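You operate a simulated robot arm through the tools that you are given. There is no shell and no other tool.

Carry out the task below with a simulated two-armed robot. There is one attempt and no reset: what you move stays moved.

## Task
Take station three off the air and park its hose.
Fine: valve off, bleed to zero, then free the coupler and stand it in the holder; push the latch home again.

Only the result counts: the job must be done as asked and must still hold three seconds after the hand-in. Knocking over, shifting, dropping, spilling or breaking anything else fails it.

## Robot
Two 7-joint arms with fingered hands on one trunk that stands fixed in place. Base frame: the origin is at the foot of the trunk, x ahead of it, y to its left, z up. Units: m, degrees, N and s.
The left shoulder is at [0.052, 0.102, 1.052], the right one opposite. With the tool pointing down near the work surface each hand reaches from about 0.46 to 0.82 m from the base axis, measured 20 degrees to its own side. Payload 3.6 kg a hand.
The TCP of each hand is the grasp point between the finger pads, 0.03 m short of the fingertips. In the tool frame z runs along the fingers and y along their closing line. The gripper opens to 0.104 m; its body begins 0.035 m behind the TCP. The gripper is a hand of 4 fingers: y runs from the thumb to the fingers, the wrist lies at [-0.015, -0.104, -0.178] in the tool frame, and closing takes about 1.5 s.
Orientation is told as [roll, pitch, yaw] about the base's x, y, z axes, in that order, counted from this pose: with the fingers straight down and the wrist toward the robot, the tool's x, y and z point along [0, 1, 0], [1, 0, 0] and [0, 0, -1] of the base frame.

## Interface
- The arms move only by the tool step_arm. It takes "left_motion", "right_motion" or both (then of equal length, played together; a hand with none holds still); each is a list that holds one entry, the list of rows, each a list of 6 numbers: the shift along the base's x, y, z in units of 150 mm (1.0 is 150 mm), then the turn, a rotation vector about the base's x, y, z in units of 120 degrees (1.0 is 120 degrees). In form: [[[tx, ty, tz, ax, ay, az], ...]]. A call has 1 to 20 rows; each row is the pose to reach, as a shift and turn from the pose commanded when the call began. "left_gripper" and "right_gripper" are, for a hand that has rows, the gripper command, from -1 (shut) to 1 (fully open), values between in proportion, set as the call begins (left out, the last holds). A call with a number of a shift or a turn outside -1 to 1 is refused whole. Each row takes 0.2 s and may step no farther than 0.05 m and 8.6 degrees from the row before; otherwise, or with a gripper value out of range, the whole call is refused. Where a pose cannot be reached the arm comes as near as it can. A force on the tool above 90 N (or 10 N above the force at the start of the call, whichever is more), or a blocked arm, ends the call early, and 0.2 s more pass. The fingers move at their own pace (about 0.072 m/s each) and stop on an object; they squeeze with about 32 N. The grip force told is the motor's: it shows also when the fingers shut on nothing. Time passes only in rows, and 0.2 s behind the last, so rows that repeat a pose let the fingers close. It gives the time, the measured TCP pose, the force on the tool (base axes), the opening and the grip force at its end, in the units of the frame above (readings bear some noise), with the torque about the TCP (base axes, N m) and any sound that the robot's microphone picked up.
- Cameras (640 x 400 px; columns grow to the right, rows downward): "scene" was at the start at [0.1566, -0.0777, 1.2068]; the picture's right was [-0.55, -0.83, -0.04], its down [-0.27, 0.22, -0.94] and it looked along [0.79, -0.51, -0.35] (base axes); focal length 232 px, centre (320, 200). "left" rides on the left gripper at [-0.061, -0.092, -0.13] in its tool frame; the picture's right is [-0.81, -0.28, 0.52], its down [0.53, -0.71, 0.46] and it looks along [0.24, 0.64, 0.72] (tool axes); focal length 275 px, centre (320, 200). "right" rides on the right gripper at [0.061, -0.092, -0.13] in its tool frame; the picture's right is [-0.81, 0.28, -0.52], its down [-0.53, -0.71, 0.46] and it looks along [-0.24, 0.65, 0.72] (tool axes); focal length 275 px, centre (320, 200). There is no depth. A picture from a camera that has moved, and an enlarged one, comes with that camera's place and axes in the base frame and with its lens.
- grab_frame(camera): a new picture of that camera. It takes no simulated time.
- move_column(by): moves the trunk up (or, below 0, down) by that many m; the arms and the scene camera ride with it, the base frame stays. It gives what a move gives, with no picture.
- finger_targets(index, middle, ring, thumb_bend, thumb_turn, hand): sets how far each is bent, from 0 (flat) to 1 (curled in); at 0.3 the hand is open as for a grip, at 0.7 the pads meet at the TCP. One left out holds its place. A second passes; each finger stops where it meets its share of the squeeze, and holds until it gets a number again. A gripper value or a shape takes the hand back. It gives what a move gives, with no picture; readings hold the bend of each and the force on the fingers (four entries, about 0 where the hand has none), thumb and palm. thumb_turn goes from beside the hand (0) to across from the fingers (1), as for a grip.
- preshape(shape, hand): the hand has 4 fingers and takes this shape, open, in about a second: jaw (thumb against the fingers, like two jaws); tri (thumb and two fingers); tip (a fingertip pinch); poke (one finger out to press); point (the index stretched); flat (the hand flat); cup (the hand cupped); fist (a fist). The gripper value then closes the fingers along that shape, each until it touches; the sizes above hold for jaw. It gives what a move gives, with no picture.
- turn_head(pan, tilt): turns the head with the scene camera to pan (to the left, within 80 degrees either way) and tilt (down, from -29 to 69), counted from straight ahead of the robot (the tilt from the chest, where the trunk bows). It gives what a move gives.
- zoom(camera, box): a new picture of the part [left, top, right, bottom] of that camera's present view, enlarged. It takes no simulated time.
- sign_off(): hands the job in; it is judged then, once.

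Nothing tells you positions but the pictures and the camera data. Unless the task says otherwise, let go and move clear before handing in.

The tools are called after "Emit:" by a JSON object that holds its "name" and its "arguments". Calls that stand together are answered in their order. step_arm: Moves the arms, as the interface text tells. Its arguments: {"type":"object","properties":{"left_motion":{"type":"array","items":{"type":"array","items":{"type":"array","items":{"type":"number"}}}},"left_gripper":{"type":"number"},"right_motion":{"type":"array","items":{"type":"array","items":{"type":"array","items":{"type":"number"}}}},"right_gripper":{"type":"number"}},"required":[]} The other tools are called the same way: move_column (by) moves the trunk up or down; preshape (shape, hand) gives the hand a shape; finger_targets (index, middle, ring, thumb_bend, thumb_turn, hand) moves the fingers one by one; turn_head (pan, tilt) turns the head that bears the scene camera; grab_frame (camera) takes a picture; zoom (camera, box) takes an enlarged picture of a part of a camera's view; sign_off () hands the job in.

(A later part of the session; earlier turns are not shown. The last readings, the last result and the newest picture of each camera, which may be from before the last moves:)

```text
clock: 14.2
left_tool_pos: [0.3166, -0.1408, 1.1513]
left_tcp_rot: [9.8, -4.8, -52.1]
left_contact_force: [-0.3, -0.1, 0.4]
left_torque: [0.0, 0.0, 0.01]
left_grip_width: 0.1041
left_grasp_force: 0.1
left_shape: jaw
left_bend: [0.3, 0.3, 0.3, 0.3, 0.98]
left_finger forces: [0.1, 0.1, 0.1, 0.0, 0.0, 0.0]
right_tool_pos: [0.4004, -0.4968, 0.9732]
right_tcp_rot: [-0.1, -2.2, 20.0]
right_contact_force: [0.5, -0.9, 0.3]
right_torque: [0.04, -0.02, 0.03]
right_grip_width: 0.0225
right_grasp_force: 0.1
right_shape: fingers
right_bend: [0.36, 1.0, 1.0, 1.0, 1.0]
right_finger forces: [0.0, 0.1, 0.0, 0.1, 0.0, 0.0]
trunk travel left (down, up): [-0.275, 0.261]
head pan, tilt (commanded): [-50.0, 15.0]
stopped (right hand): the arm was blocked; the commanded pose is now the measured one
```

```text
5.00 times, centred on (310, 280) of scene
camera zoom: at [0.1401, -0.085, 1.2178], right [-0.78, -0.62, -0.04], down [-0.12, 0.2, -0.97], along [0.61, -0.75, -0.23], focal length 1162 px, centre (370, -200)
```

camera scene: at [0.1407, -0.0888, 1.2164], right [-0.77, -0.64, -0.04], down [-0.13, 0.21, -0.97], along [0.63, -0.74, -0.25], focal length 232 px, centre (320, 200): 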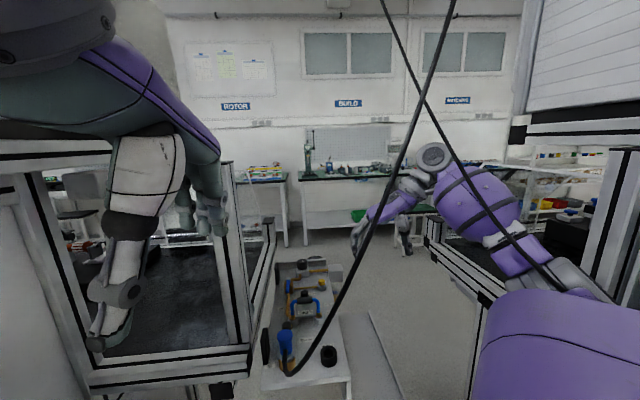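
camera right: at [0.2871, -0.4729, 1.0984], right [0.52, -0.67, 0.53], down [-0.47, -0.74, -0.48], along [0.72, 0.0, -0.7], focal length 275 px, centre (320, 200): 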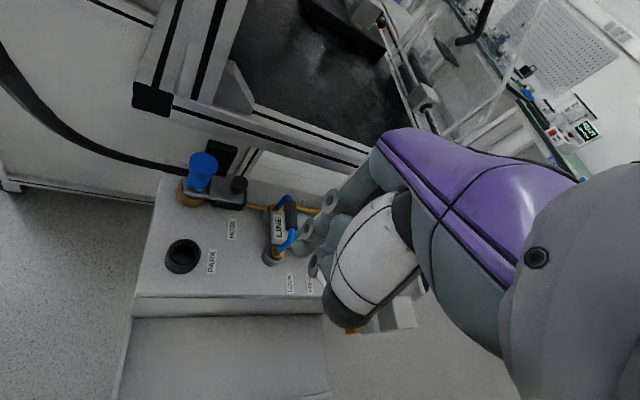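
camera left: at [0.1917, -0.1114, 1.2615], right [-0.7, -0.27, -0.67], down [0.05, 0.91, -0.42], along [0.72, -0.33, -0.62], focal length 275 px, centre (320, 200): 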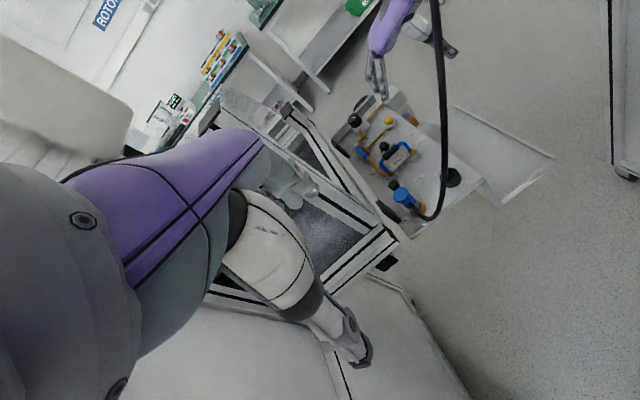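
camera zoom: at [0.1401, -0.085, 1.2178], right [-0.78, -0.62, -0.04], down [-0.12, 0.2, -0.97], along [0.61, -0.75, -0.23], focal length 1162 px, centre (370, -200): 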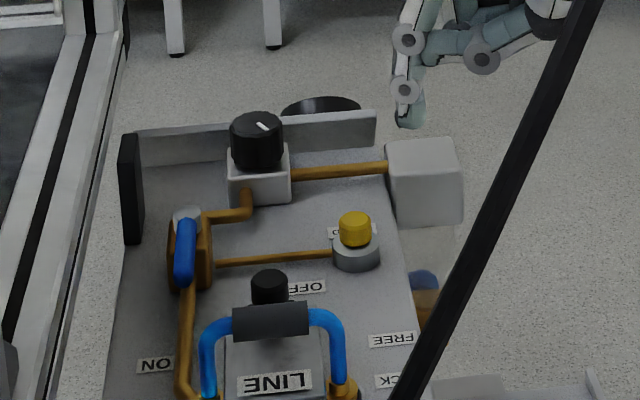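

Emit:
{"name": "zoom", "arguments": {"camera": "right", "box": [290, 150, 370, 250]}}

Emit:
{"name": "zoom", "arguments": {"camera": "scene", "box": [320, 220, 380, 270]}}

Emit:
{"name": "zoom", "arguments": {"camera": "left", "box": [360, 50, 430, 110]}}

```text
4.00 times, centred on (330, 200) of right
camera zoom: at [0.288, -0.4711, 1.0987], right [0.52, -0.67, 0.53], down [-0.47, -0.74, -0.48], along [0.72, 0.0, -0.7], focal length 1101 px, centre (280, 200)
```

zoom: 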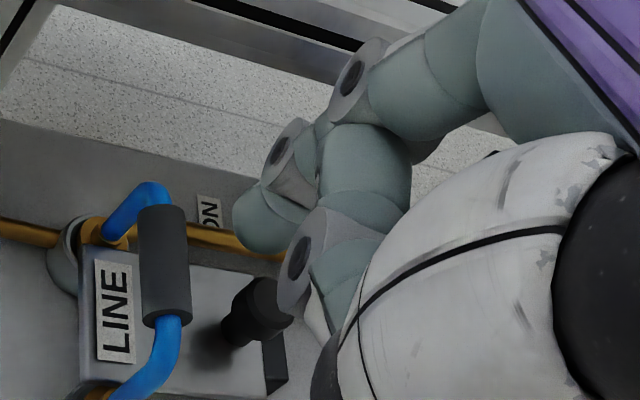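

```text
8.00 times, centred on (350, 245) of scene
camera zoom: at [0.1401, -0.085, 1.2178], right [-0.78, -0.62, -0.04], down [-0.12, 0.2, -0.97], along [0.61, -0.75, -0.23], focal length 1858 px, centre (80, -160)
```

zoom: 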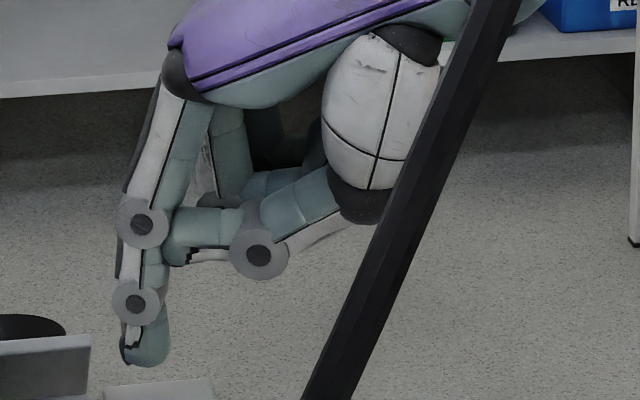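

```text
6.67 times, centred on (395, 80) of left
camera zoom: at [0.1911, -0.1118, 1.262], right [-0.7, -0.26, -0.67], down [0.06, 0.91, -0.42], along [0.71, -0.33, -0.62], focal length 1835 px, centre (-180, 1000)
```

zoom: 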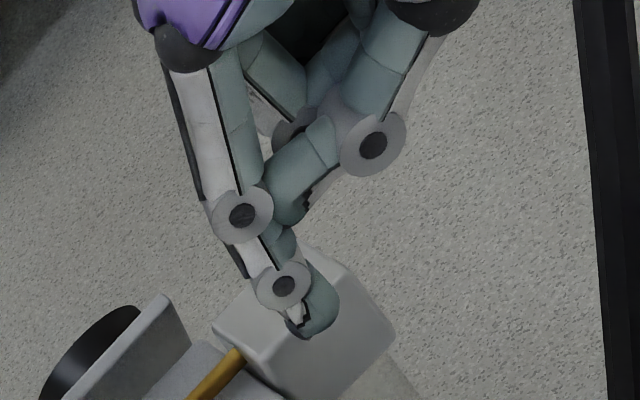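

The thumb presses on the index in this shape. I will try the "point" shape, which stretches the index and is stiffer for pushing sideways.

Emit:
{"name": "preshape", "arguments": {"hand": "right", "shape": "point"}}

Emit:
{"name": "zoom", "arguments": {"camera": "right", "box": [270, 120, 470, 270]}}

Emit:
{"name": "zoom", "arguments": {"camera": "scene", "box": [310, 190, 410, 270]}}

Emit:
{"name": "zoom", "arguments": {"camera": "left", "box": [340, 0, 460, 90]}}

```text
clock: 15.1
left_tool_pos: [0.3172, -0.1416, 1.1505]
left_tcp_rot: [9.8, -4.6, -52.2]
left_contact_force: [0.0, -0.7, 1.0]
left_torque: [0.02, -0.04, 0.0]
left_grip_width: 0.1042
left_grasp_force: 0.2
left_shape: jaw
left_bend: [0.3, 0.3, 0.3, 0.3, 0.98]
left_finger forces: [0.0, 0.0, 0.1, 0.0, 0.0, 0.0]
right_tool_pos: [0.3993, -0.4971, 0.9729]
right_tcp_rot: [-0.2, -2.2, 20.0]
right_contact_force: [0.1, 0.6, 0.1]
right_torque: [0.0, 0.01, 0.05]
right_grip_width: 0.0962
right_grasp_force: 0.1
right_shape: point
right_bend: [0.2, 1.0, 1.0, 0.99, 0.88]
right_finger forces: [0.0, 0.1, 0.0, 0.1, 0.0, 0.1]
trunk travel left (down, up): [-0.275, 0.261]
head pan, tilt (commanded): [-50.0, 15.0]
```

```text
2.67 times, centred on (370, 195) of right
camera zoom: at [0.2878, -0.472, 1.0987], right [0.52, -0.67, 0.53], down [-0.47, -0.74, -0.48], along [0.72, 0.0, -0.7], focal length 734 px, centre (187, 213)
```

zoom: 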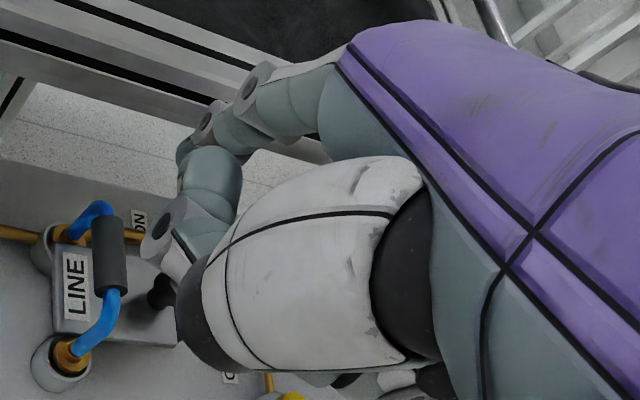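

```text
5.00 times, centred on (360, 230) of scene
camera zoom: at [0.1401, -0.0858, 1.218], right [-0.78, -0.62, -0.04], down [-0.12, 0.2, -0.97], along [0.61, -0.75, -0.23], focal length 1162 px, centre (120, 50)
```

zoom: 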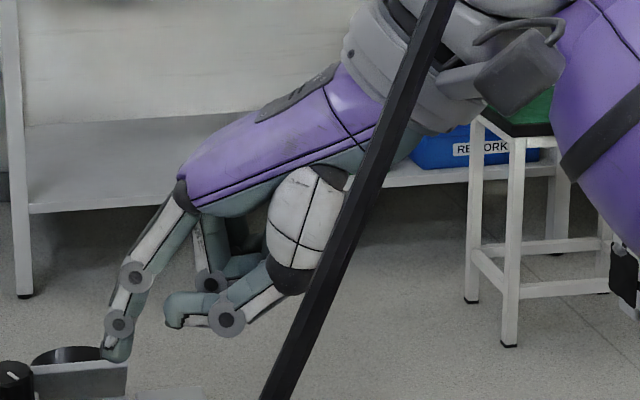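

```text
4.44 times, centred on (400, 45) of left
camera zoom: at [0.1909, -0.1122, 1.2613], right [-0.7, -0.26, -0.67], down [0.06, 0.91, -0.41], along [0.71, -0.33, -0.62], focal length 1224 px, centre (-36, 889)
```

zoom: 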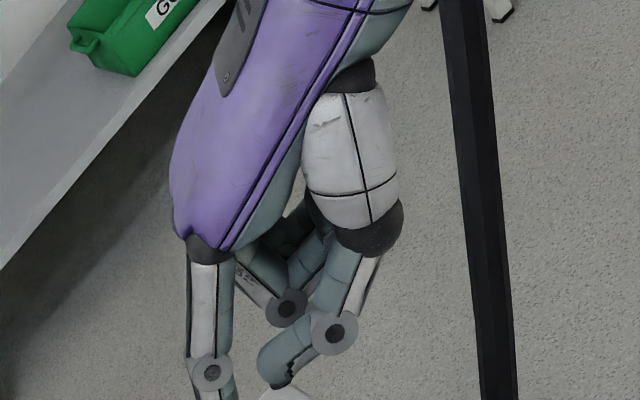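

The point shape tilts the index outward and leaves the curled fingers low. I will check the "tip" pinch shape, which is centred on the known grasp point.

Emit:
{"name": "preshape", "arguments": {"hand": "right", "shape": "tip"}}

Emit:
{"name": "zoom", "arguments": {"camera": "scene", "box": [310, 190, 410, 270]}}

Emit:
{"name": "zoom", "arguments": {"camera": "left", "box": [340, 0, 460, 90]}}

Emit:
{"name": "zoom", "arguments": {"camera": "right", "box": [240, 120, 440, 320]}}

```text
clock: 16.0
left_tool_pos: [0.3182, -0.1424, 1.1506]
left_tcp_rot: [9.7, -4.7, -52.1]
left_contact_force: [-0.3, 0.3, 0.1]
left_torque: [0.0, 0.02, 0.02]
left_grip_width: 0.104
left_grasp_force: 0.0
left_shape: jaw
left_bend: [0.3, 0.3, 0.3, 0.3, 0.98]
left_finger forces: [0.0, 0.1, 0.0, 0.0, 0.0, 0.0]
right_tool_pos: [0.4007, -0.4972, 0.974]
right_tcp_rot: [-0.2, -2.2, 20.0]
right_contact_force: [0.1, 0.1, 0.0]
right_torque: [0.02, 0.0, 0.01]
right_grip_width: 0.1038
right_grasp_force: 0.1
right_shape: tip
right_bend: [0.3, 0.98, 0.99, 0.3, 0.97]
right_finger forces: [0.0, 0.1, 0.0, 0.0, 0.0, 0.0]
trunk travel left (down, up): [-0.275, 0.261]
head pan, tilt (commanded): [-50.0, 15.0]
```

```text
5.00 times, centred on (360, 230) of scene
camera zoom: at [0.1401, -0.0861, 1.2181], right [-0.78, -0.62, -0.04], down [-0.12, 0.2, -0.97], along [0.61, -0.76, -0.23], focal length 1162 px, centre (120, 50)
```

zoom: 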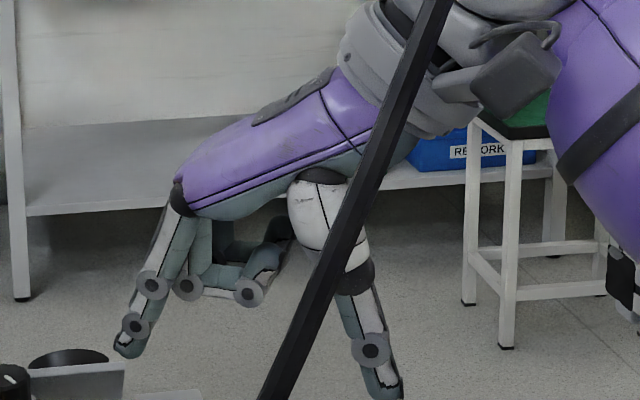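

```text
4.44 times, centred on (400, 45) of left
camera zoom: at [0.1908, -0.1123, 1.2611], right [-0.7, -0.26, -0.67], down [0.06, 0.91, -0.41], along [0.71, -0.33, -0.62], focal length 1224 px, centre (-36, 889)
```

zoom: 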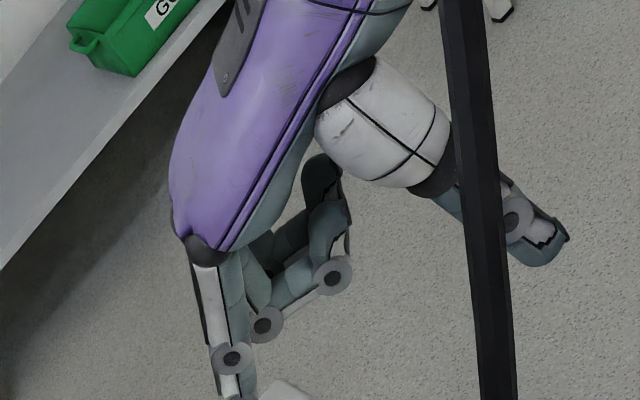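

```text
2.00 times, centred on (340, 220) of right
camera zoom: at [0.2881, -0.4721, 1.0985], right [0.52, -0.67, 0.53], down [-0.47, -0.74, -0.48], along [0.72, 0.0, -0.7], focal length 551 px, centre (280, 160)
```

zoom: 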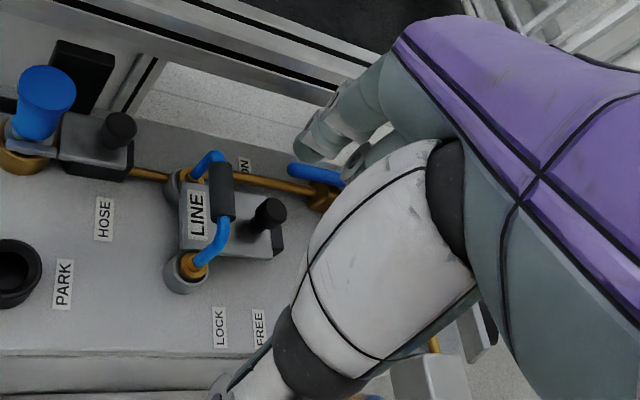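

The tip shape leaves just index and thumb down, others well above. I will close it and look at the pinched tip.

Emit:
{"name": "step_arm", "arguments": {"right_motion": [[[0, 0, 0, 0, 0, 0], [0, 0, 0, 0, 0, 0], [0, 0, 0, 0, 0, 0], [0, 0, 0, 0, 0, 0], [0, 0, 0, 0, 0, 0], [0, 0, 0, 0, 0, 0], [0, 0, 0, 0, 0, 0]]], "right_gripper": -1}}

Emit:
{"name": "zoom", "arguments": {"camera": "scene", "box": [310, 190, 410, 270]}}

Emit:
{"name": "zoom", "arguments": {"camera": "left", "box": [340, 30, 460, 120]}}

Emit:
{"name": "zoom", "arguments": {"camera": "right", "box": [240, 120, 440, 320]}}

```text
clock: 17.8
left_tool_pos: [0.3174, -0.143, 1.1511]
left_tcp_rot: [9.8, -4.7, -52.3]
left_contact_force: [1.0, 1.4, -0.8]
left_torque: [-0.06, 0.03, -0.05]
left_grip_width: 0.1036
left_grasp_force: 0.1
left_shape: jaw
left_bend: [0.3, 0.3, 0.3, 0.3, 0.98]
left_finger forces: [0.0, 0.0, 0.0, 0.1, 0.0, 0.1]
right_tool_pos: [0.4025, -0.4976, 0.9723]
right_tcp_rot: [-0.2, -2.2, 20.0]
right_contact_force: [1.1, -0.1, 0.1]
right_torque: [0.01, 0.03, -0.02]
right_grip_width: 0.0
right_grasp_force: 32.2
right_shape: tip
right_bend: [0.71, 1.0, 1.0, 0.74, 1.0]
right_finger forces: [0.0, 0.0, 0.1, 0.0, 0.1, 0.0]
trunk travel left (down, up): [-0.275, 0.261]
head pan, tilt (commanded): [-50.0, 15.0]
stopped in row 7 (right hand): the arm was blocked; the commanded pose is now the measured one
```

```text
5.00 times, centred on (360, 230) of scene
camera zoom: at [0.1401, -0.0853, 1.2184], right [-0.79, -0.61, -0.03], down [-0.11, 0.2, -0.97], along [0.6, -0.77, -0.23], focal length 1162 px, centre (120, 50)
```

zoom: 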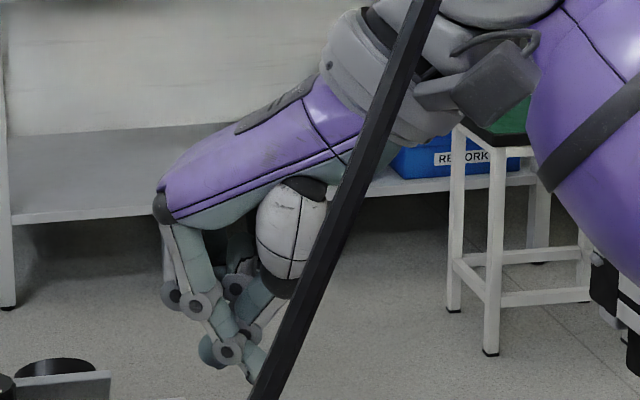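

```text
4.44 times, centred on (400, 75) of left
camera zoom: at [0.1909, -0.1127, 1.2618], right [-0.7, -0.26, -0.67], down [0.06, 0.91, -0.41], along [0.71, -0.33, -0.62], focal length 1224 px, centre (-36, 756)
```

zoom: 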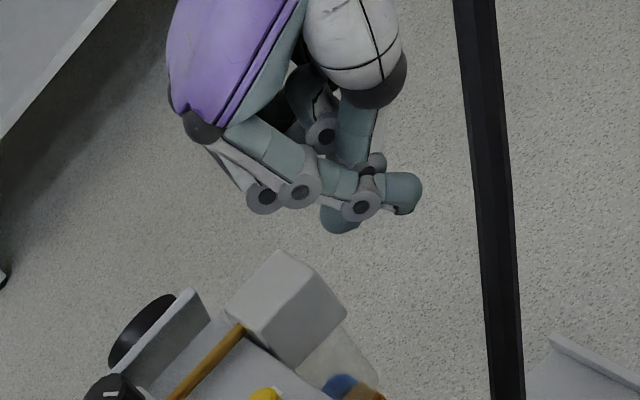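

```text
2.00 times, centred on (340, 220) of right
camera zoom: at [0.289, -0.4707, 1.0984], right [0.52, -0.67, 0.53], down [-0.47, -0.74, -0.48], along [0.72, 0.0, -0.7], focal length 551 px, centre (280, 160)
```

zoom: 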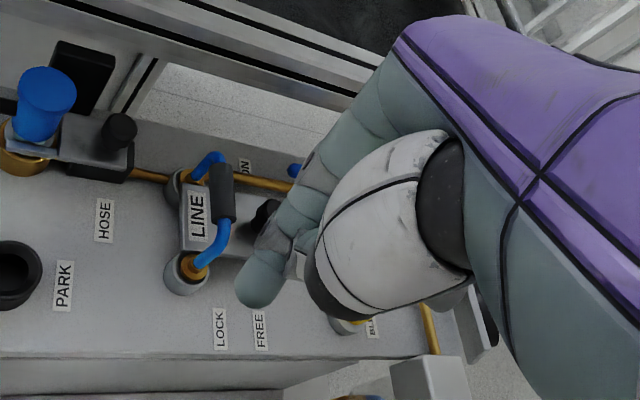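

Closing on nothing makes the tips cross, so I will use the tip shape partly open (about 3 cm) and use the index as a pusher. Next I move forward, high above the panel, toward the valve.

Emit:
{"name": "step_arm", "arguments": {"right_motion": [[[0.23, 0, -0.08, 0, 0, 0.01], [0.46, 0, -0.16, 0, 0, 0.02], [0.69, -0.01, -0.25, 0, 0, 0.03], [0.917, -0.016, -0.347, 0, 0, 0.042]]], "right_gripper": -0.42}}

Emit:
{"name": "grab_frame", "arguments": {"camera": "right"}}

Emit:
{"name": "grab_frame", "arguments": {"camera": "left"}}

Emit:
{"name": "grab_frame", "arguments": {"camera": "scene"}}

```text
clock: 19.0
left_tool_pos: [0.3177, -0.142, 1.1524]
left_tcp_rot: [9.8, -4.7, -52.4]
left_contact_force: [0.0, -0.4, 0.9]
left_torque: [-0.01, 0.04, 0.02]
left_grip_width: 0.104
left_grasp_force: 0.2
left_shape: jaw
left_bend: [0.3, 0.3, 0.3, 0.3, 0.98]
left_finger forces: [0.0, 0.0, 0.1, 0.0, 0.0, 0.1]
right_tool_pos: [0.5426, -0.4969, 0.9264]
right_tcp_rot: [-0.4, -2.3, 25.1]
right_contact_force: [-0.8, 0.4, 0.5]
right_torque: [0.03, 0.03, -0.01]
right_grip_width: 0.0299
right_grasp_force: 0.1
right_shape: tip
right_bend: [0.73, 0.98, 0.99, 0.74, 1.0]
right_finger forces: [0.0, 0.0, 0.1, 0.0, 0.1, 0.0]
trunk travel left (down, up): [-0.275, 0.261]
head pan, tilt (commanded): [-50.0, 15.0]
stopped in row 4 (right hand): the arm was blocked; the commanded pose is now the measured one
```

```text
taken
camera right: at [0.4276, -0.4808, 1.0518], right [0.57, -0.62, 0.53], down [-0.4, -0.78, -0.48], along [0.72, 0.06, -0.7], focal length 275 px, centre (320, 200)
```

right: 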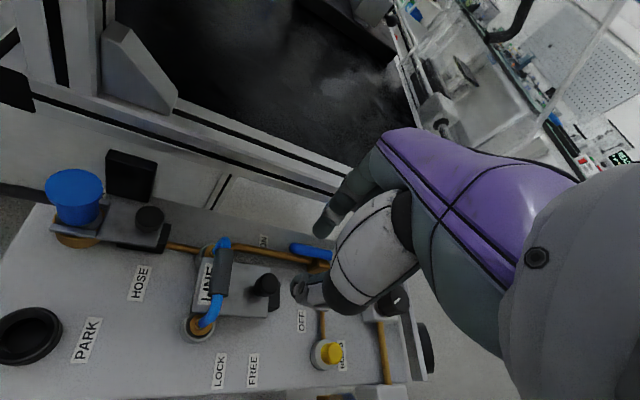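

```text
taken
camera left: at [0.1914, -0.1134, 1.2624], right [-0.7, -0.26, -0.67], down [0.06, 0.91, -0.42], along [0.71, -0.33, -0.62], focal length 275 px, centre (320, 200)
```

left: 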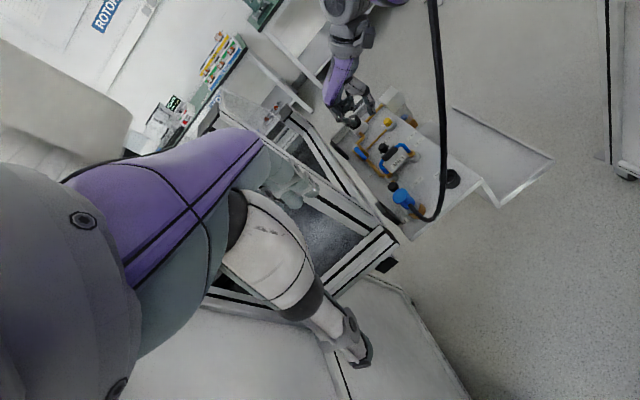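

```text
taken
camera scene: at [0.1406, -0.0853, 1.2188], right [-0.79, -0.61, -0.03], down [-0.11, 0.2, -0.97], along [0.6, -0.77, -0.22], focal length 232 px, centre (320, 200)
```

scene: 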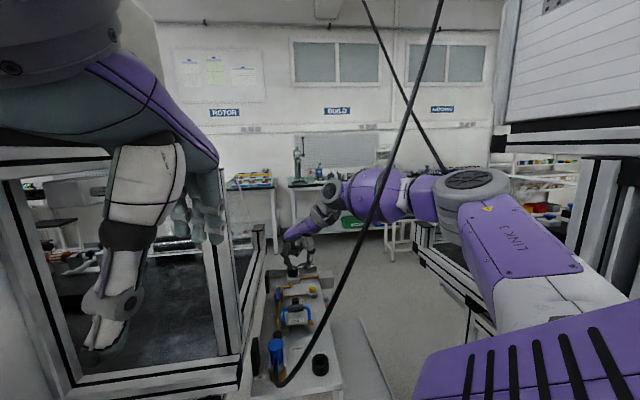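

The hand reached (0.543, -0.497, 0.926) above the panel. Let me zoom in on the fingers and the lever.

Emit:
{"name": "zoom", "arguments": {"camera": "right", "box": [200, 180, 440, 380]}}

Emit:
{"name": "zoom", "arguments": {"camera": "left", "box": [310, 70, 450, 190]}}

Emit:
{"name": "zoom", "arguments": {"camera": "scene", "box": [250, 180, 370, 300]}}

```text
2.00 times, centred on (320, 280) of right
camera zoom: at [0.4276, -0.4808, 1.0518], right [0.57, -0.62, 0.53], down [-0.4, -0.78, -0.48], along [0.72, 0.06, -0.7], focal length 551 px, centre (320, 40)
```

zoom: 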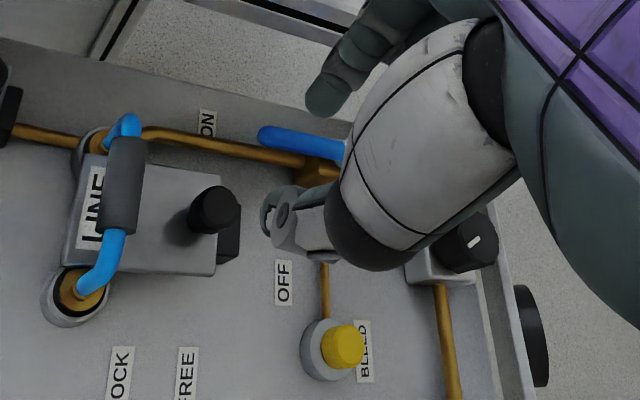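

```text
3.33 times, centred on (380, 130) of left
camera zoom: at [0.1914, -0.1134, 1.2624], right [-0.7, -0.26, -0.67], down [0.06, 0.91, -0.42], along [0.71, -0.33, -0.62], focal length 918 px, centre (120, 433)
```

zoom: 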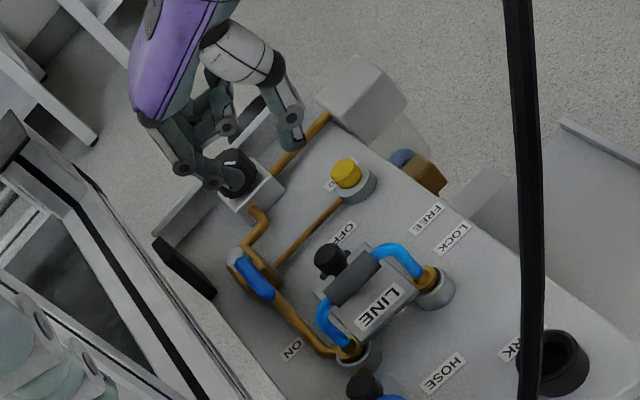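

```text
3.33 times, centred on (310, 240) of scene
camera zoom: at [0.1406, -0.0853, 1.2188], right [-0.79, -0.61, -0.03], down [-0.11, 0.2, -0.97], along [0.6, -0.77, -0.22], focal length 774 px, centre (353, 67)
```

zoom: 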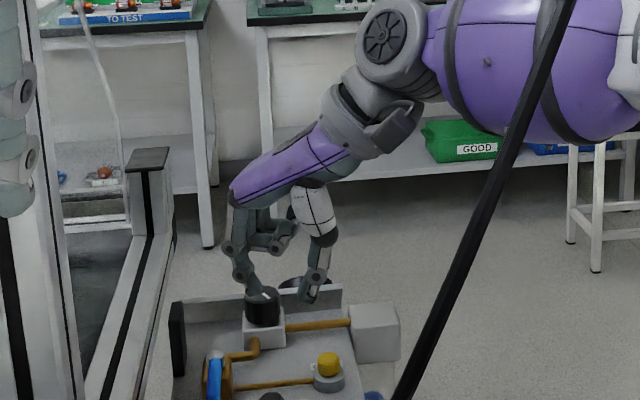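

BLEED label confirmed. I will let the fingers settle with a small hold and then measure the index tip more carefully.

Emit:
{"name": "step_arm", "arguments": {"right_motion": [[[0, 0, 0, 0, 0, 0], [0, 0, 0, 0, 0, 0], [0, 0, 0, 0, 0, 0], [0, 0, 0, 0, 0, 0]]]}}

Emit:
{"name": "zoom", "arguments": {"camera": "right", "box": [270, 180, 370, 260]}}

Emit:
{"name": "zoom", "arguments": {"camera": "left", "box": [320, 70, 400, 130]}}

Emit:
{"name": "zoom", "arguments": {"camera": "scene", "box": [260, 200, 340, 260]}}

```text
clock: 20.2
left_tool_pos: [0.3183, -0.1443, 1.1528]
left_tcp_rot: [9.6, -4.6, -52.2]
left_contact_force: [0.3, 0.4, -0.8]
left_torque: [0.02, -0.03, 0.02]
left_grip_width: 0.1039
left_grasp_force: 0.2
left_shape: jaw
left_bend: [0.3, 0.3, 0.3, 0.3, 0.98]
left_finger forces: [0.0, 0.0, 0.0, 0.0, 0.1, 0.0]
right_tool_pos: [0.5436, -0.4965, 0.9266]
right_tcp_rot: [-0.4, -2.4, 25.1]
right_contact_force: [0.3, -0.9, 0.2]
right_torque: [-0.02, 0.0, -0.02]
right_grip_width: 0.03
right_grasp_force: 0.1
right_shape: tip
right_bend: [0.73, 0.98, 0.99, 0.74, 1.0]
right_finger forces: [0.0, 0.0, 0.0, 0.0, 0.1, 0.0]
trunk travel left (down, up): [-0.275, 0.261]
head pan, tilt (commanded): [-50.0, 15.0]
stopped in row 4 (right hand): the arm was blocked; the commanded pose is now the measured one
```

```text
5.00 times, centred on (320, 220) of right
camera zoom: at [0.4283, -0.4808, 1.0515], right [0.57, -0.62, 0.53], down [-0.4, -0.78, -0.48], along [0.71, 0.06, -0.7], focal length 1376 px, centre (320, 100)
```

zoom: 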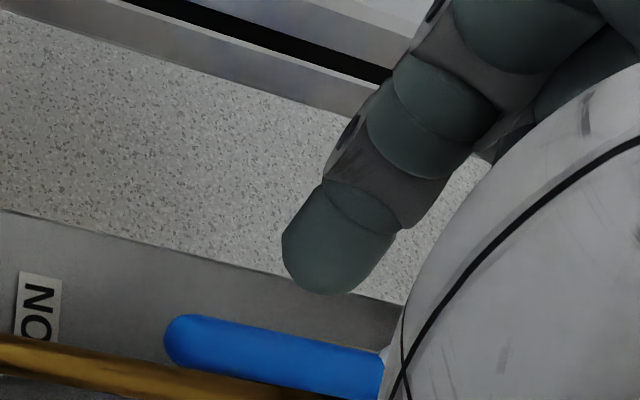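

```text
6.67 times, centred on (360, 100) of left
camera zoom: at [0.1921, -0.1143, 1.2631], right [-0.7, -0.26, -0.67], down [0.06, 0.91, -0.42], along [0.71, -0.33, -0.62], focal length 1835 px, centre (53, 867)
```

zoom: 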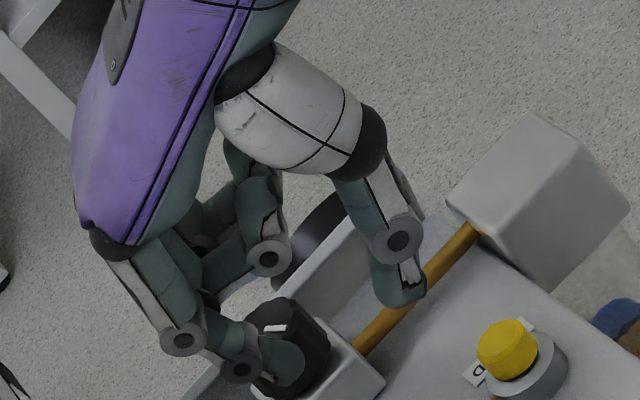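

```text
6.67 times, centred on (300, 230) of scene
camera zoom: at [0.1412, -0.0853, 1.219], right [-0.8, -0.6, -0.03], down [-0.11, 0.19, -0.98], along [0.6, -0.77, -0.22], focal length 1549 px, centre (453, 0)
```

zoom: 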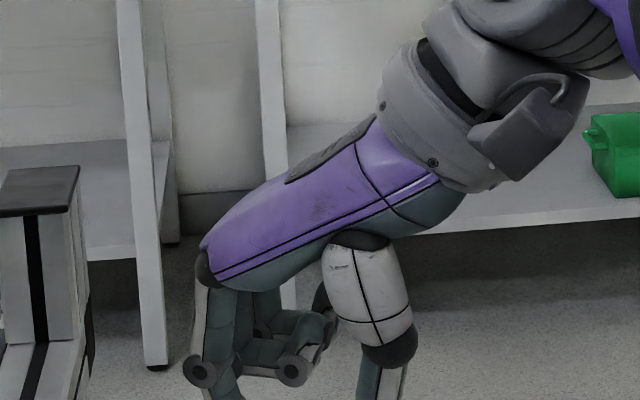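

The index tip is well measured now: about 21 mm ahead of and 30 mm below the grasp point. I will go above the enclosure side of the lever and check the alignment before descending.

Emit:
{"name": "step_arm", "arguments": {"right_motion": [[[0.17, 0.014, -0.1, 0, 0, 0.014], [0.34, 0.028, -0.2, 0, 0, 0.028], [0.509, 0.042, -0.31, 0, 0, 0.042]]]}}

Emit:
{"name": "grab_frame", "arguments": {"camera": "right"}}

Emit:
{"name": "zoom", "arguments": {"camera": "right", "box": [240, 180, 400, 300]}}

Emit:
{"name": "zoom", "arguments": {"camera": "left", "box": [320, 80, 420, 160]}}

Emit:
{"name": "zoom", "arguments": {"camera": "scene", "box": [250, 210, 350, 300]}}

```text
clock: 21.2
left_tool_pos: [0.3181, -0.144, 1.1532]
left_tcp_rot: [9.7, -4.7, -52.3]
left_contact_force: [0.1, -0.5, 0.3]
left_torque: [0.0, -0.05, 0.0]
left_grip_width: 0.104
left_grasp_force: 0.1
left_shape: jaw
left_bend: [0.3, 0.3, 0.3, 0.3, 0.98]
left_finger forces: [0.0, 0.0, 0.0, 0.0, 0.0, 0.0]
right_tool_pos: [0.6209, -0.4891, 0.8816]
right_tcp_rot: [-0.7, -2.1, 30.2]
right_contact_force: [-0.1, -0.9, 0.5]
right_torque: [0.04, 0.05, -0.01]
right_grip_width: 0.03
right_grasp_force: 0.1
right_shape: tip
right_bend: [0.73, 0.98, 0.99, 0.74, 1.0]
right_finger forces: [0.0, 0.1, 0.0, 0.1, 0.0, 0.0]
trunk travel left (down, up): [-0.275, 0.261]
head pan, tilt (commanded): [-50.0, 15.0]
stopped in row 3 (right hand): the arm was blocked; the commanded pose is now the measured one
```

```text
taken
camera right: at [0.5052, -0.4832, 1.0071], right [0.62, -0.57, 0.54], down [-0.33, -0.81, -0.48], along [0.71, 0.12, -0.7], focal length 275 px, centre (320, 200)
```

right: 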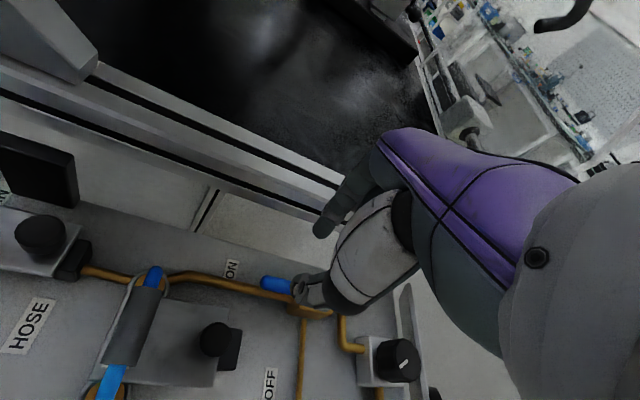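

```text
3.33 times, centred on (320, 240) of right
camera zoom: at [0.5052, -0.4832, 1.0071], right [0.62, -0.57, 0.54], down [-0.33, -0.81, -0.48], along [0.71, 0.12, -0.7], focal length 918 px, centre (320, 67)
```

zoom: 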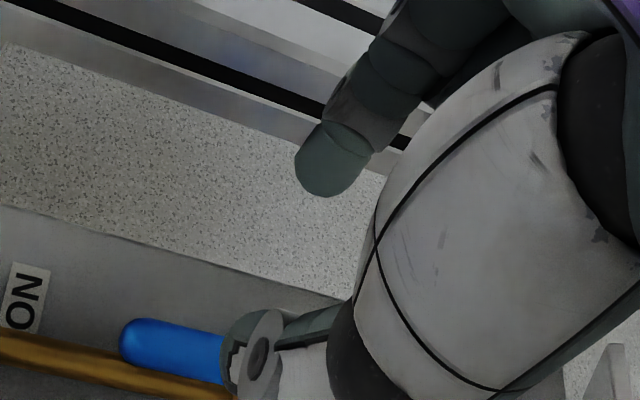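

```text
5.00 times, centred on (370, 120) of left
camera zoom: at [0.1918, -0.1143, 1.2636], right [-0.7, -0.26, -0.67], down [0.06, 0.91, -0.42], along [0.71, -0.33, -0.62], focal length 1376 px, centre (70, 600)
```

zoom: 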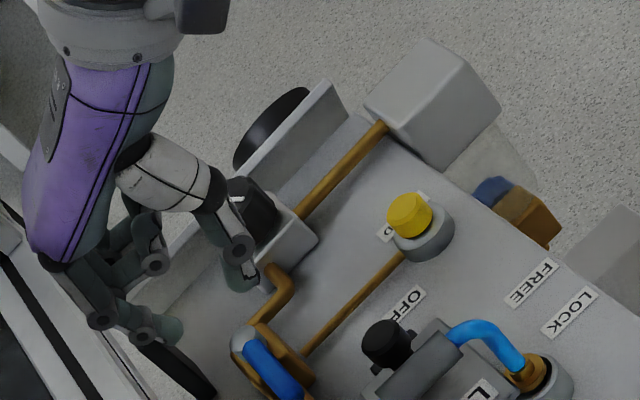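

```text
4.44 times, centred on (300, 255) of scene
camera zoom: at [0.141, -0.0847, 1.2193], right [-0.8, -0.6, -0.03], down [-0.1, 0.19, -0.98], along [0.59, -0.78, -0.22], focal length 1032 px, centre (409, -44)
```

zoom: 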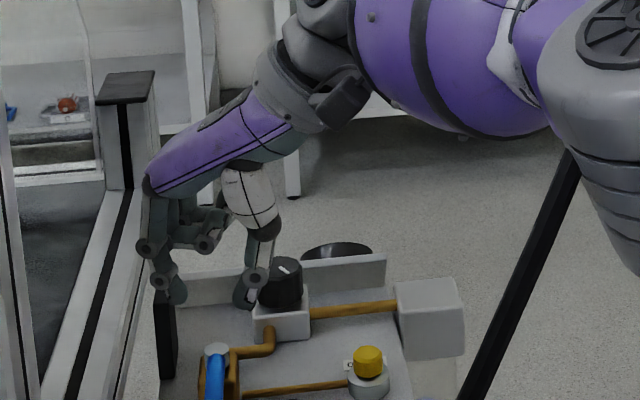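

The clearance beside the enclosure rail looks workable, and the lever tip and pivot agree across cameras (tip (0.619,-0.483), pivot (0.656,-0.522)). I will turn to 45° yaw and lower the index beside the lever.

Emit:
{"name": "step_arm", "arguments": {"right_motion": [[[0.006, -0.016, -0.1, 0, 0, 0.06], [0.012, -0.033, -0.2, 0, 0, 0.123], [0.012, -0.033, -0.35, 0, 0, 0.123], [0.012, -0.033, -0.48, 0, 0, 0.123], [0.012, -0.033, -0.57, 0, 0, 0.123]]]}}

Emit:
{"name": "zoom", "arguments": {"camera": "right", "box": [240, 180, 400, 300]}}

Emit:
{"name": "zoom", "arguments": {"camera": "left", "box": [320, 90, 420, 170]}}

Emit:
{"name": "zoom", "arguments": {"camera": "scene", "box": [250, 220, 350, 310]}}

```text
clock: 22.6
left_tool_pos: [0.3185, -0.1462, 1.1519]
left_tcp_rot: [9.7, -4.7, -52.3]
left_contact_force: [0.2, -0.1, -0.3]
left_torque: [-0.04, 0.0, 0.02]
left_grip_width: 0.1039
left_grasp_force: 0.0
left_shape: jaw
left_bend: [0.3, 0.3, 0.3, 0.3, 0.98]
left_finger forces: [0.1, 0.0, 0.0, 0.1, 0.1, 0.1]
right_tool_pos: [0.609, -0.4653, 0.801]
right_tcp_rot: [-1.1, -2.0, 45.0]
right_contact_force: [0.2, 0.1, 0.4]
right_torque: [-0.03, 0.02, -0.01]
right_grip_width: 0.03
right_grasp_force: 0.0
right_shape: tip
right_bend: [0.73, 0.98, 0.99, 0.74, 1.0]
right_finger forces: [0.1, 0.0, 0.0, 0.0, 0.0, 0.1]
right hand out of reach, approached as far as the arm can: row 1, 2, 3, 4, 5
trunk travel left (down, up): [-0.275, 0.261]
head pan, tilt (commanded): [-50.0, 15.0]
stopped in row 5 (right hand): the arm was blocked; the commanded pose is now the measured one
```

```text
3.33 times, centred on (320, 240) of right
camera zoom: at [0.496, -0.4873, 0.9255], right [0.75, -0.38, 0.54], down [-0.11, -0.88, -0.47], along [0.66, 0.29, -0.7], focal length 918 px, centre (320, 67)
```

zoom: 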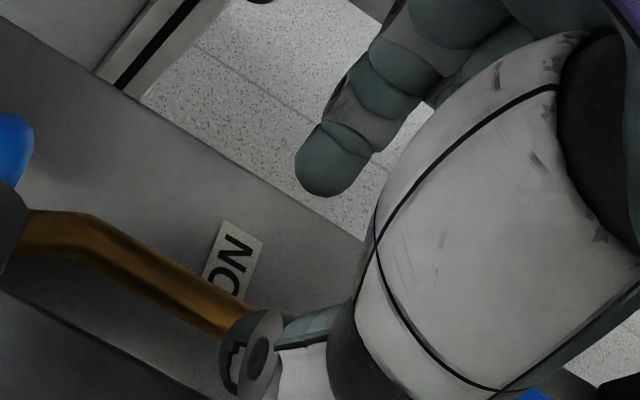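

```text
5.00 times, centred on (370, 130) of left
camera zoom: at [0.1916, -0.1141, 1.264], right [-0.7, -0.26, -0.67], down [0.06, 0.91, -0.42], along [0.71, -0.33, -0.62], focal length 1376 px, centre (70, 550)
```

zoom: 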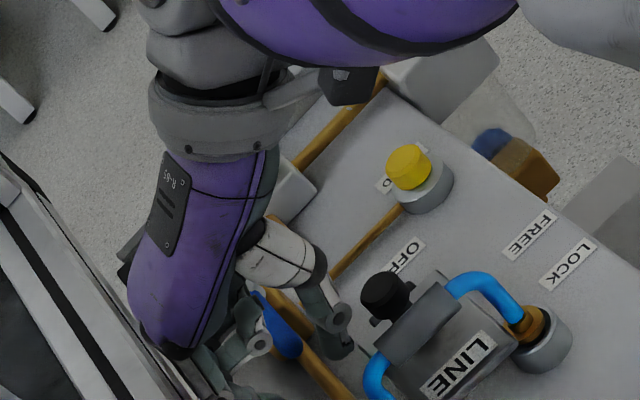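

```text
4.44 times, centred on (300, 265) of scene
camera zoom: at [0.1409, -0.0838, 1.2196], right [-0.8, -0.6, -0.03], down [-0.1, 0.19, -0.98], along [0.59, -0.78, -0.21], focal length 1032 px, centre (409, -89)
```

zoom: 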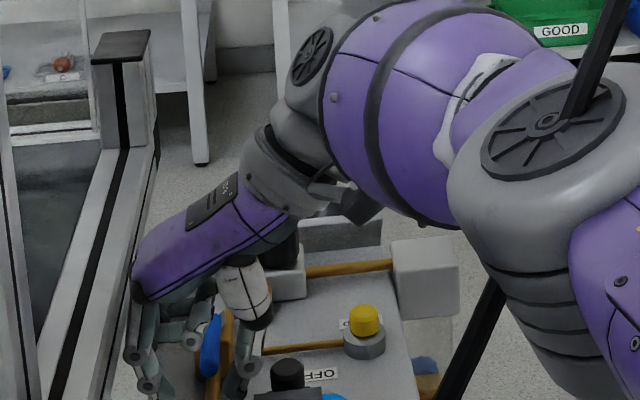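

At 45° yaw the wrist ran out of reach, so the hand stopped short (nothing was touched). I will lift, go back to about 20° yaw, and use a single straight index with the thumb curled out of the way.

Emit:
{"name": "step_arm", "arguments": {"right_motion": [[[0, 0, 0.2, 0, 0, 0], [0, 0, 0.4, 0, 0, 0], [0, -0.03, 0.53, 0, 0, -0.06], [0, -0.06, 0.6, 0, 0, -0.12], [0, -0.1, 0.6, 0, 0, -0.17], [0, -0.13, 0.6, 0, 0, -0.208]]]}}

Emit:
{"name": "finger_targets", "arguments": {"hand": "right", "index": 0.35, "middle": 1.0, "ring": 1.0, "thumb_bend": 0.95, "thumb_turn": 1.0}}

Emit:
{"name": "zoom", "arguments": {"camera": "right", "box": [240, 140, 440, 300]}}

Emit:
{"name": "zoom", "arguments": {"camera": "left", "box": [310, 80, 410, 160]}}

Emit:
{"name": "zoom", "arguments": {"camera": "scene", "box": [250, 210, 350, 300]}}

```text
clock: 24.2
left_tool_pos: [0.3185, -0.1448, 1.1548]
left_tcp_rot: [9.6, -4.8, -52.3]
left_contact_force: [-0.3, -0.2, 0.9]
left_torque: [0.01, -0.01, -0.01]
left_grip_width: 0.1038
left_grasp_force: 0.1
left_shape: jaw
left_bend: [0.3, 0.3, 0.3, 0.3, 0.98]
left_finger forces: [0.0, 0.0, 0.1, 0.1, 0.1, 0.1]
right_tool_pos: [0.6074, -0.4851, 0.8919]
right_tcp_rot: [-0.3, -2.3, 19.8]
right_contact_force: [-0.4, -0.6, -0.1]
right_torque: [0.02, 0.01, -0.02]
right_grip_width: 0.0301
right_grasp_force: 0.1
right_shape: tip
right_bend: [0.73, 0.98, 0.99, 0.74, 1.0]
right_finger forces: [0.0, 0.0, 0.0, 0.1, 0.1, 0.0]
trunk travel left (down, up): [-0.275, 0.261]
head pan, tilt (commanded): [-50.0, 15.0]
stopped in row 6 (right hand): the arm was blocked; the commanded pose is now the measured one
```

```text
clock: 25.4
left_tool_pos: [0.318, -0.1443, 1.1546]
left_tcp_rot: [9.5, -4.8, -52.4]
left_contact_force: [1.1, -0.4, 0.2]
left_torque: [-0.01, 0.0, 0.01]
left_grip_width: 0.1039
left_grasp_force: 0.1
left_shape: jaw
left_bend: [0.3, 0.3, 0.3, 0.3, 0.98]
left_finger forces: [0.1, 0.0, 0.0, 0.1, 0.0, 0.1]
right_tool_pos: [0.6075, -0.4837, 0.8902]
right_tcp_rot: [-0.4, -2.2, 19.8]
right_contact_force: [-0.2, -0.3, -0.2]
right_torque: [0.02, 0.0, -0.03]
right_grip_width: 0.0216
right_grasp_force: 0.2
right_shape: fingers
right_bend: [0.35, 1.0, 1.0, 0.94, 1.0]
right_finger forces: [0.0, 0.0, 0.0, 0.0, 0.0, 0.0]
trunk travel left (down, up): [-0.275, 0.261]
head pan, tilt (commanded): [-50.0, 15.0]
stopped (right hand): the arm was blocked; the commanded pose is now the measured one
```

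```text
2.50 times, centred on (340, 220) of right
camera zoom: at [0.4944, -0.4585, 1.016], right [0.51, -0.67, 0.53], down [-0.47, -0.74, -0.48], along [0.72, 0.0, -0.7], focal length 688 px, centre (270, 150)
```

zoom: 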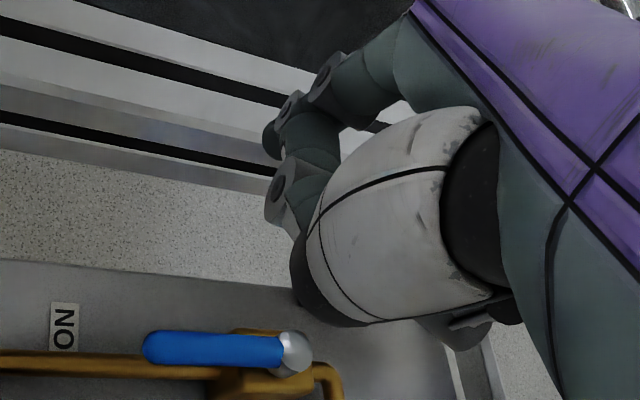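

```text
5.00 times, centred on (360, 120) of left
camera zoom: at [0.1916, -0.1139, 1.265], right [-0.7, -0.26, -0.67], down [0.06, 0.91, -0.42], along [0.71, -0.33, -0.62], focal length 1376 px, centre (120, 600)
```

zoom: 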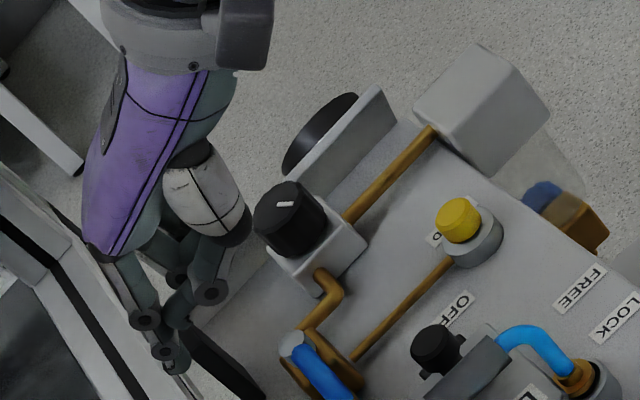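

```text
4.44 times, centred on (300, 255) of scene
camera zoom: at [0.141, -0.0827, 1.2202], right [-0.8, -0.59, -0.03], down [-0.1, 0.18, -0.98], along [0.59, -0.78, -0.21], focal length 1032 px, centre (409, -44)
```

zoom: 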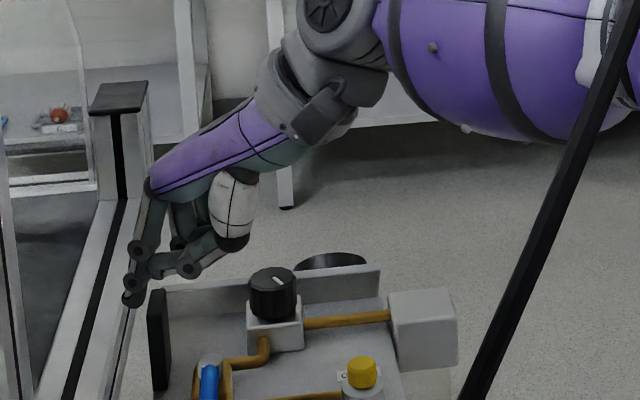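

The index now stands alone, with its tip about 57 mm ahead and 31 mm below the grasp point. I will line it up above the lever's enclosure side and check before going down.

Emit:
{"name": "step_arm", "arguments": {"right_motion": [[[-0.057, -0.072, -0.1, 0, 0, 0], [-0.114, -0.143, -0.2, 0, 0, 0], [-0.114, -0.143, -0.267, 0, 0, 0]]]}}

Emit:
{"name": "zoom", "arguments": {"camera": "right", "box": [240, 140, 440, 300]}}

Emit:
{"name": "zoom", "arguments": {"camera": "left", "box": [310, 90, 410, 170]}}

Emit:
{"name": "zoom", "arguments": {"camera": "scene", "box": [250, 220, 350, 310]}}

```text
clock: 26.4
left_tool_pos: [0.3169, -0.1443, 1.1546]
left_tcp_rot: [9.5, -4.8, -52.3]
left_contact_force: [0.3, -0.1, -0.3]
left_torque: [-0.04, -0.04, -0.01]
left_grip_width: 0.1041
left_grasp_force: 0.0
left_shape: jaw
left_bend: [0.3, 0.3, 0.3, 0.3, 0.98]
left_finger forces: [0.0, 0.0, 0.0, 0.0, 0.0, 0.0]
right_tool_pos: [0.591, -0.5054, 0.8505]
right_tcp_rot: [-0.5, -2.4, 19.9]
right_contact_force: [0.5, -0.7, 0.0]
right_torque: [0.0, -0.02, -0.02]
right_grip_width: 0.0214
right_grasp_force: 0.1
right_shape: fingers
right_bend: [0.35, 1.0, 1.0, 0.94, 1.0]
right_finger forces: [0.0, 0.1, 0.0, 0.0, 0.0, 0.0]
trunk travel left (down, up): [-0.275, 0.261]
head pan, tilt (commanded): [-50.0, 15.0]
stopped in row 3 (right hand): the arm was blocked; the commanded pose is now the measured one
```

```text
2.50 times, centred on (340, 220) of right
camera zoom: at [0.479, -0.4793, 0.9751], right [0.51, -0.67, 0.53], down [-0.47, -0.74, -0.48], along [0.72, 0.0, -0.7], focal length 688 px, centre (270, 150)
```

zoom: 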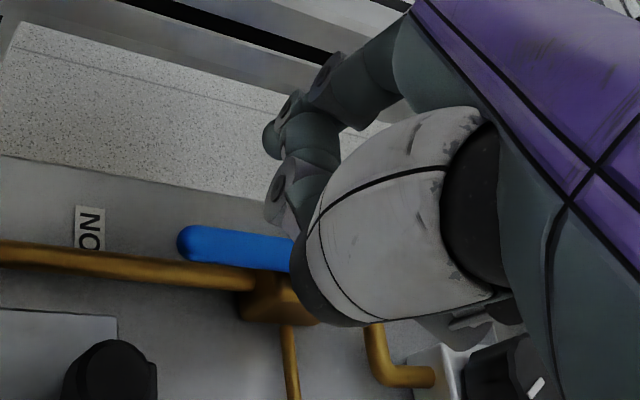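

```text
5.00 times, centred on (360, 130) of left
camera zoom: at [0.1919, -0.1139, 1.2655], right [-0.7, -0.26, -0.66], down [0.06, 0.91, -0.42], along [0.71, -0.33, -0.62], focal length 1376 px, centre (120, 550)
```

zoom: 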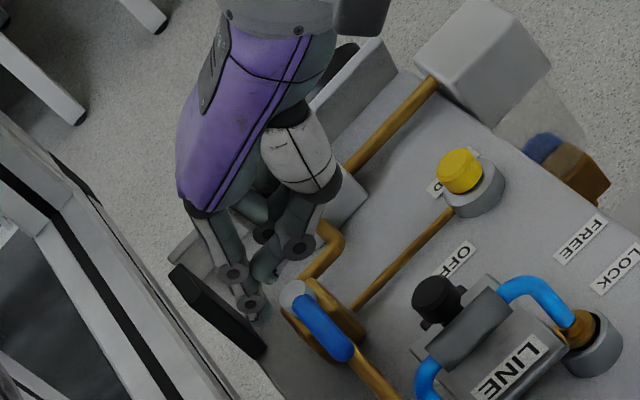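

```text
4.44 times, centred on (300, 265) of scene
camera zoom: at [0.1413, -0.0821, 1.2202], right [-0.8, -0.6, -0.03], down [-0.1, 0.18, -0.98], along [0.59, -0.78, -0.21], focal length 1032 px, centre (409, -89)
```

zoom: 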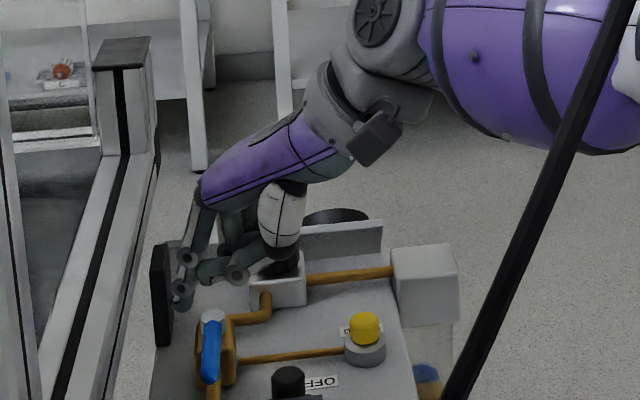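

Alignment looks right: the index will come down about 2 cm to the enclosure side of the lever, short of its tip. Descending now.

Emit:
{"name": "step_arm", "arguments": {"right_motion": [[[0.02, -0.019, -0.12, 0, 0, 0], [0.02, -0.019, -0.24, 0, 0, 0], [0.02, -0.019, -0.357, 0, 0, 0]]]}}

Emit:
{"name": "zoom", "arguments": {"camera": "right", "box": [240, 140, 440, 300]}}

Emit:
{"name": "zoom", "arguments": {"camera": "left", "box": [310, 90, 410, 170]}}

Emit:
{"name": "zoom", "arguments": {"camera": "scene", "box": [250, 220, 350, 310]}}

```text
clock: 27.4
left_tool_pos: [0.3188, -0.1442, 1.1555]
left_tcp_rot: [9.3, -4.8, -52.2]
left_contact_force: [0.7, -0.2, 0.5]
left_torque: [-0.03, 0.0, -0.01]
left_grip_width: 0.1039
left_grasp_force: 0.1
left_shape: jaw
left_bend: [0.3, 0.3, 0.3, 0.3, 0.98]
left_finger forces: [0.0, 0.1, 0.0, 0.0, 0.0, 0.0]
right_tool_pos: [0.5962, -0.5071, 0.7975]
right_tcp_rot: [-0.3, -2.4, 19.8]
right_contact_force: [-0.1, -0.1, -0.1]
right_torque: [-0.01, 0.0, -0.01]
right_grip_width: 0.0215
right_grasp_force: 0.1
right_shape: fingers
right_bend: [0.35, 1.0, 1.0, 0.94, 1.0]
right_finger forces: [0.0, 0.0, 0.1, 0.0, 0.0, 0.0]
trunk travel left (down, up): [-0.275, 0.261]
head pan, tilt (commanded): [-50.0, 15.0]
stopped in row 3 (right hand): the arm was blocked; the commanded pose is now the measured one
```

```text
2.50 times, centred on (340, 220) of right
camera zoom: at [0.4837, -0.4815, 0.9218], right [0.51, -0.67, 0.53], down [-0.47, -0.74, -0.48], along [0.72, -0.01, -0.7], focal length 688 px, centre (270, 150)
```

zoom: 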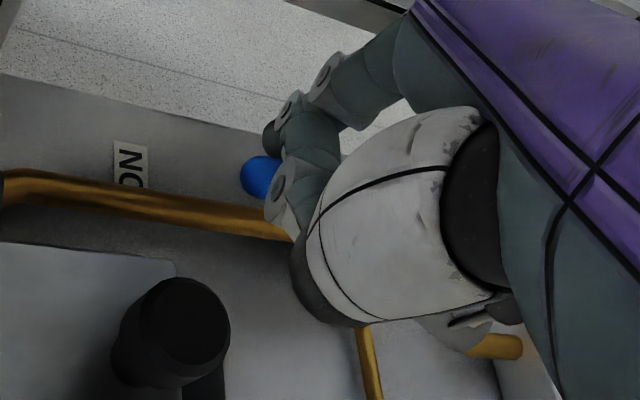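

```text
5.00 times, centred on (360, 130) of left
camera zoom: at [0.1922, -0.114, 1.266], right [-0.7, -0.26, -0.66], down [0.06, 0.91, -0.42], along [0.71, -0.33, -0.62], focal length 1376 px, centre (120, 550)
```

zoom: 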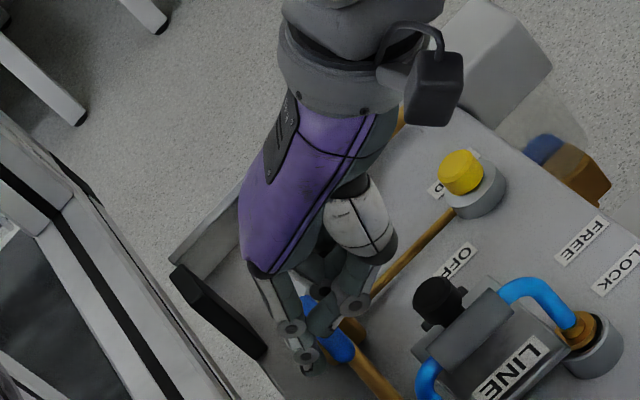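

```text
4.44 times, centred on (300, 265) of scene
camera zoom: at [0.1416, -0.0816, 1.2204], right [-0.8, -0.6, -0.03], down [-0.1, 0.18, -0.98], along [0.59, -0.78, -0.2], focal length 1032 px, centre (409, -89)
```

zoom: 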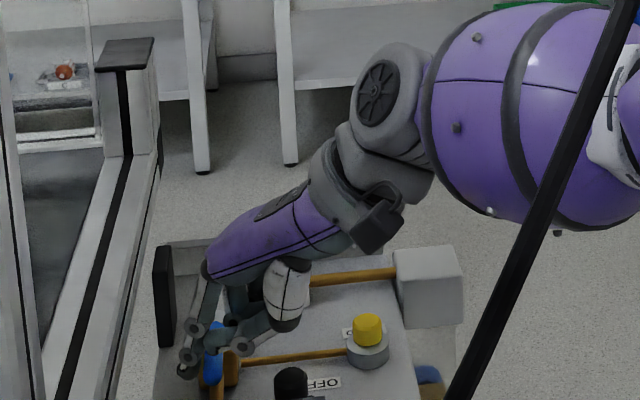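

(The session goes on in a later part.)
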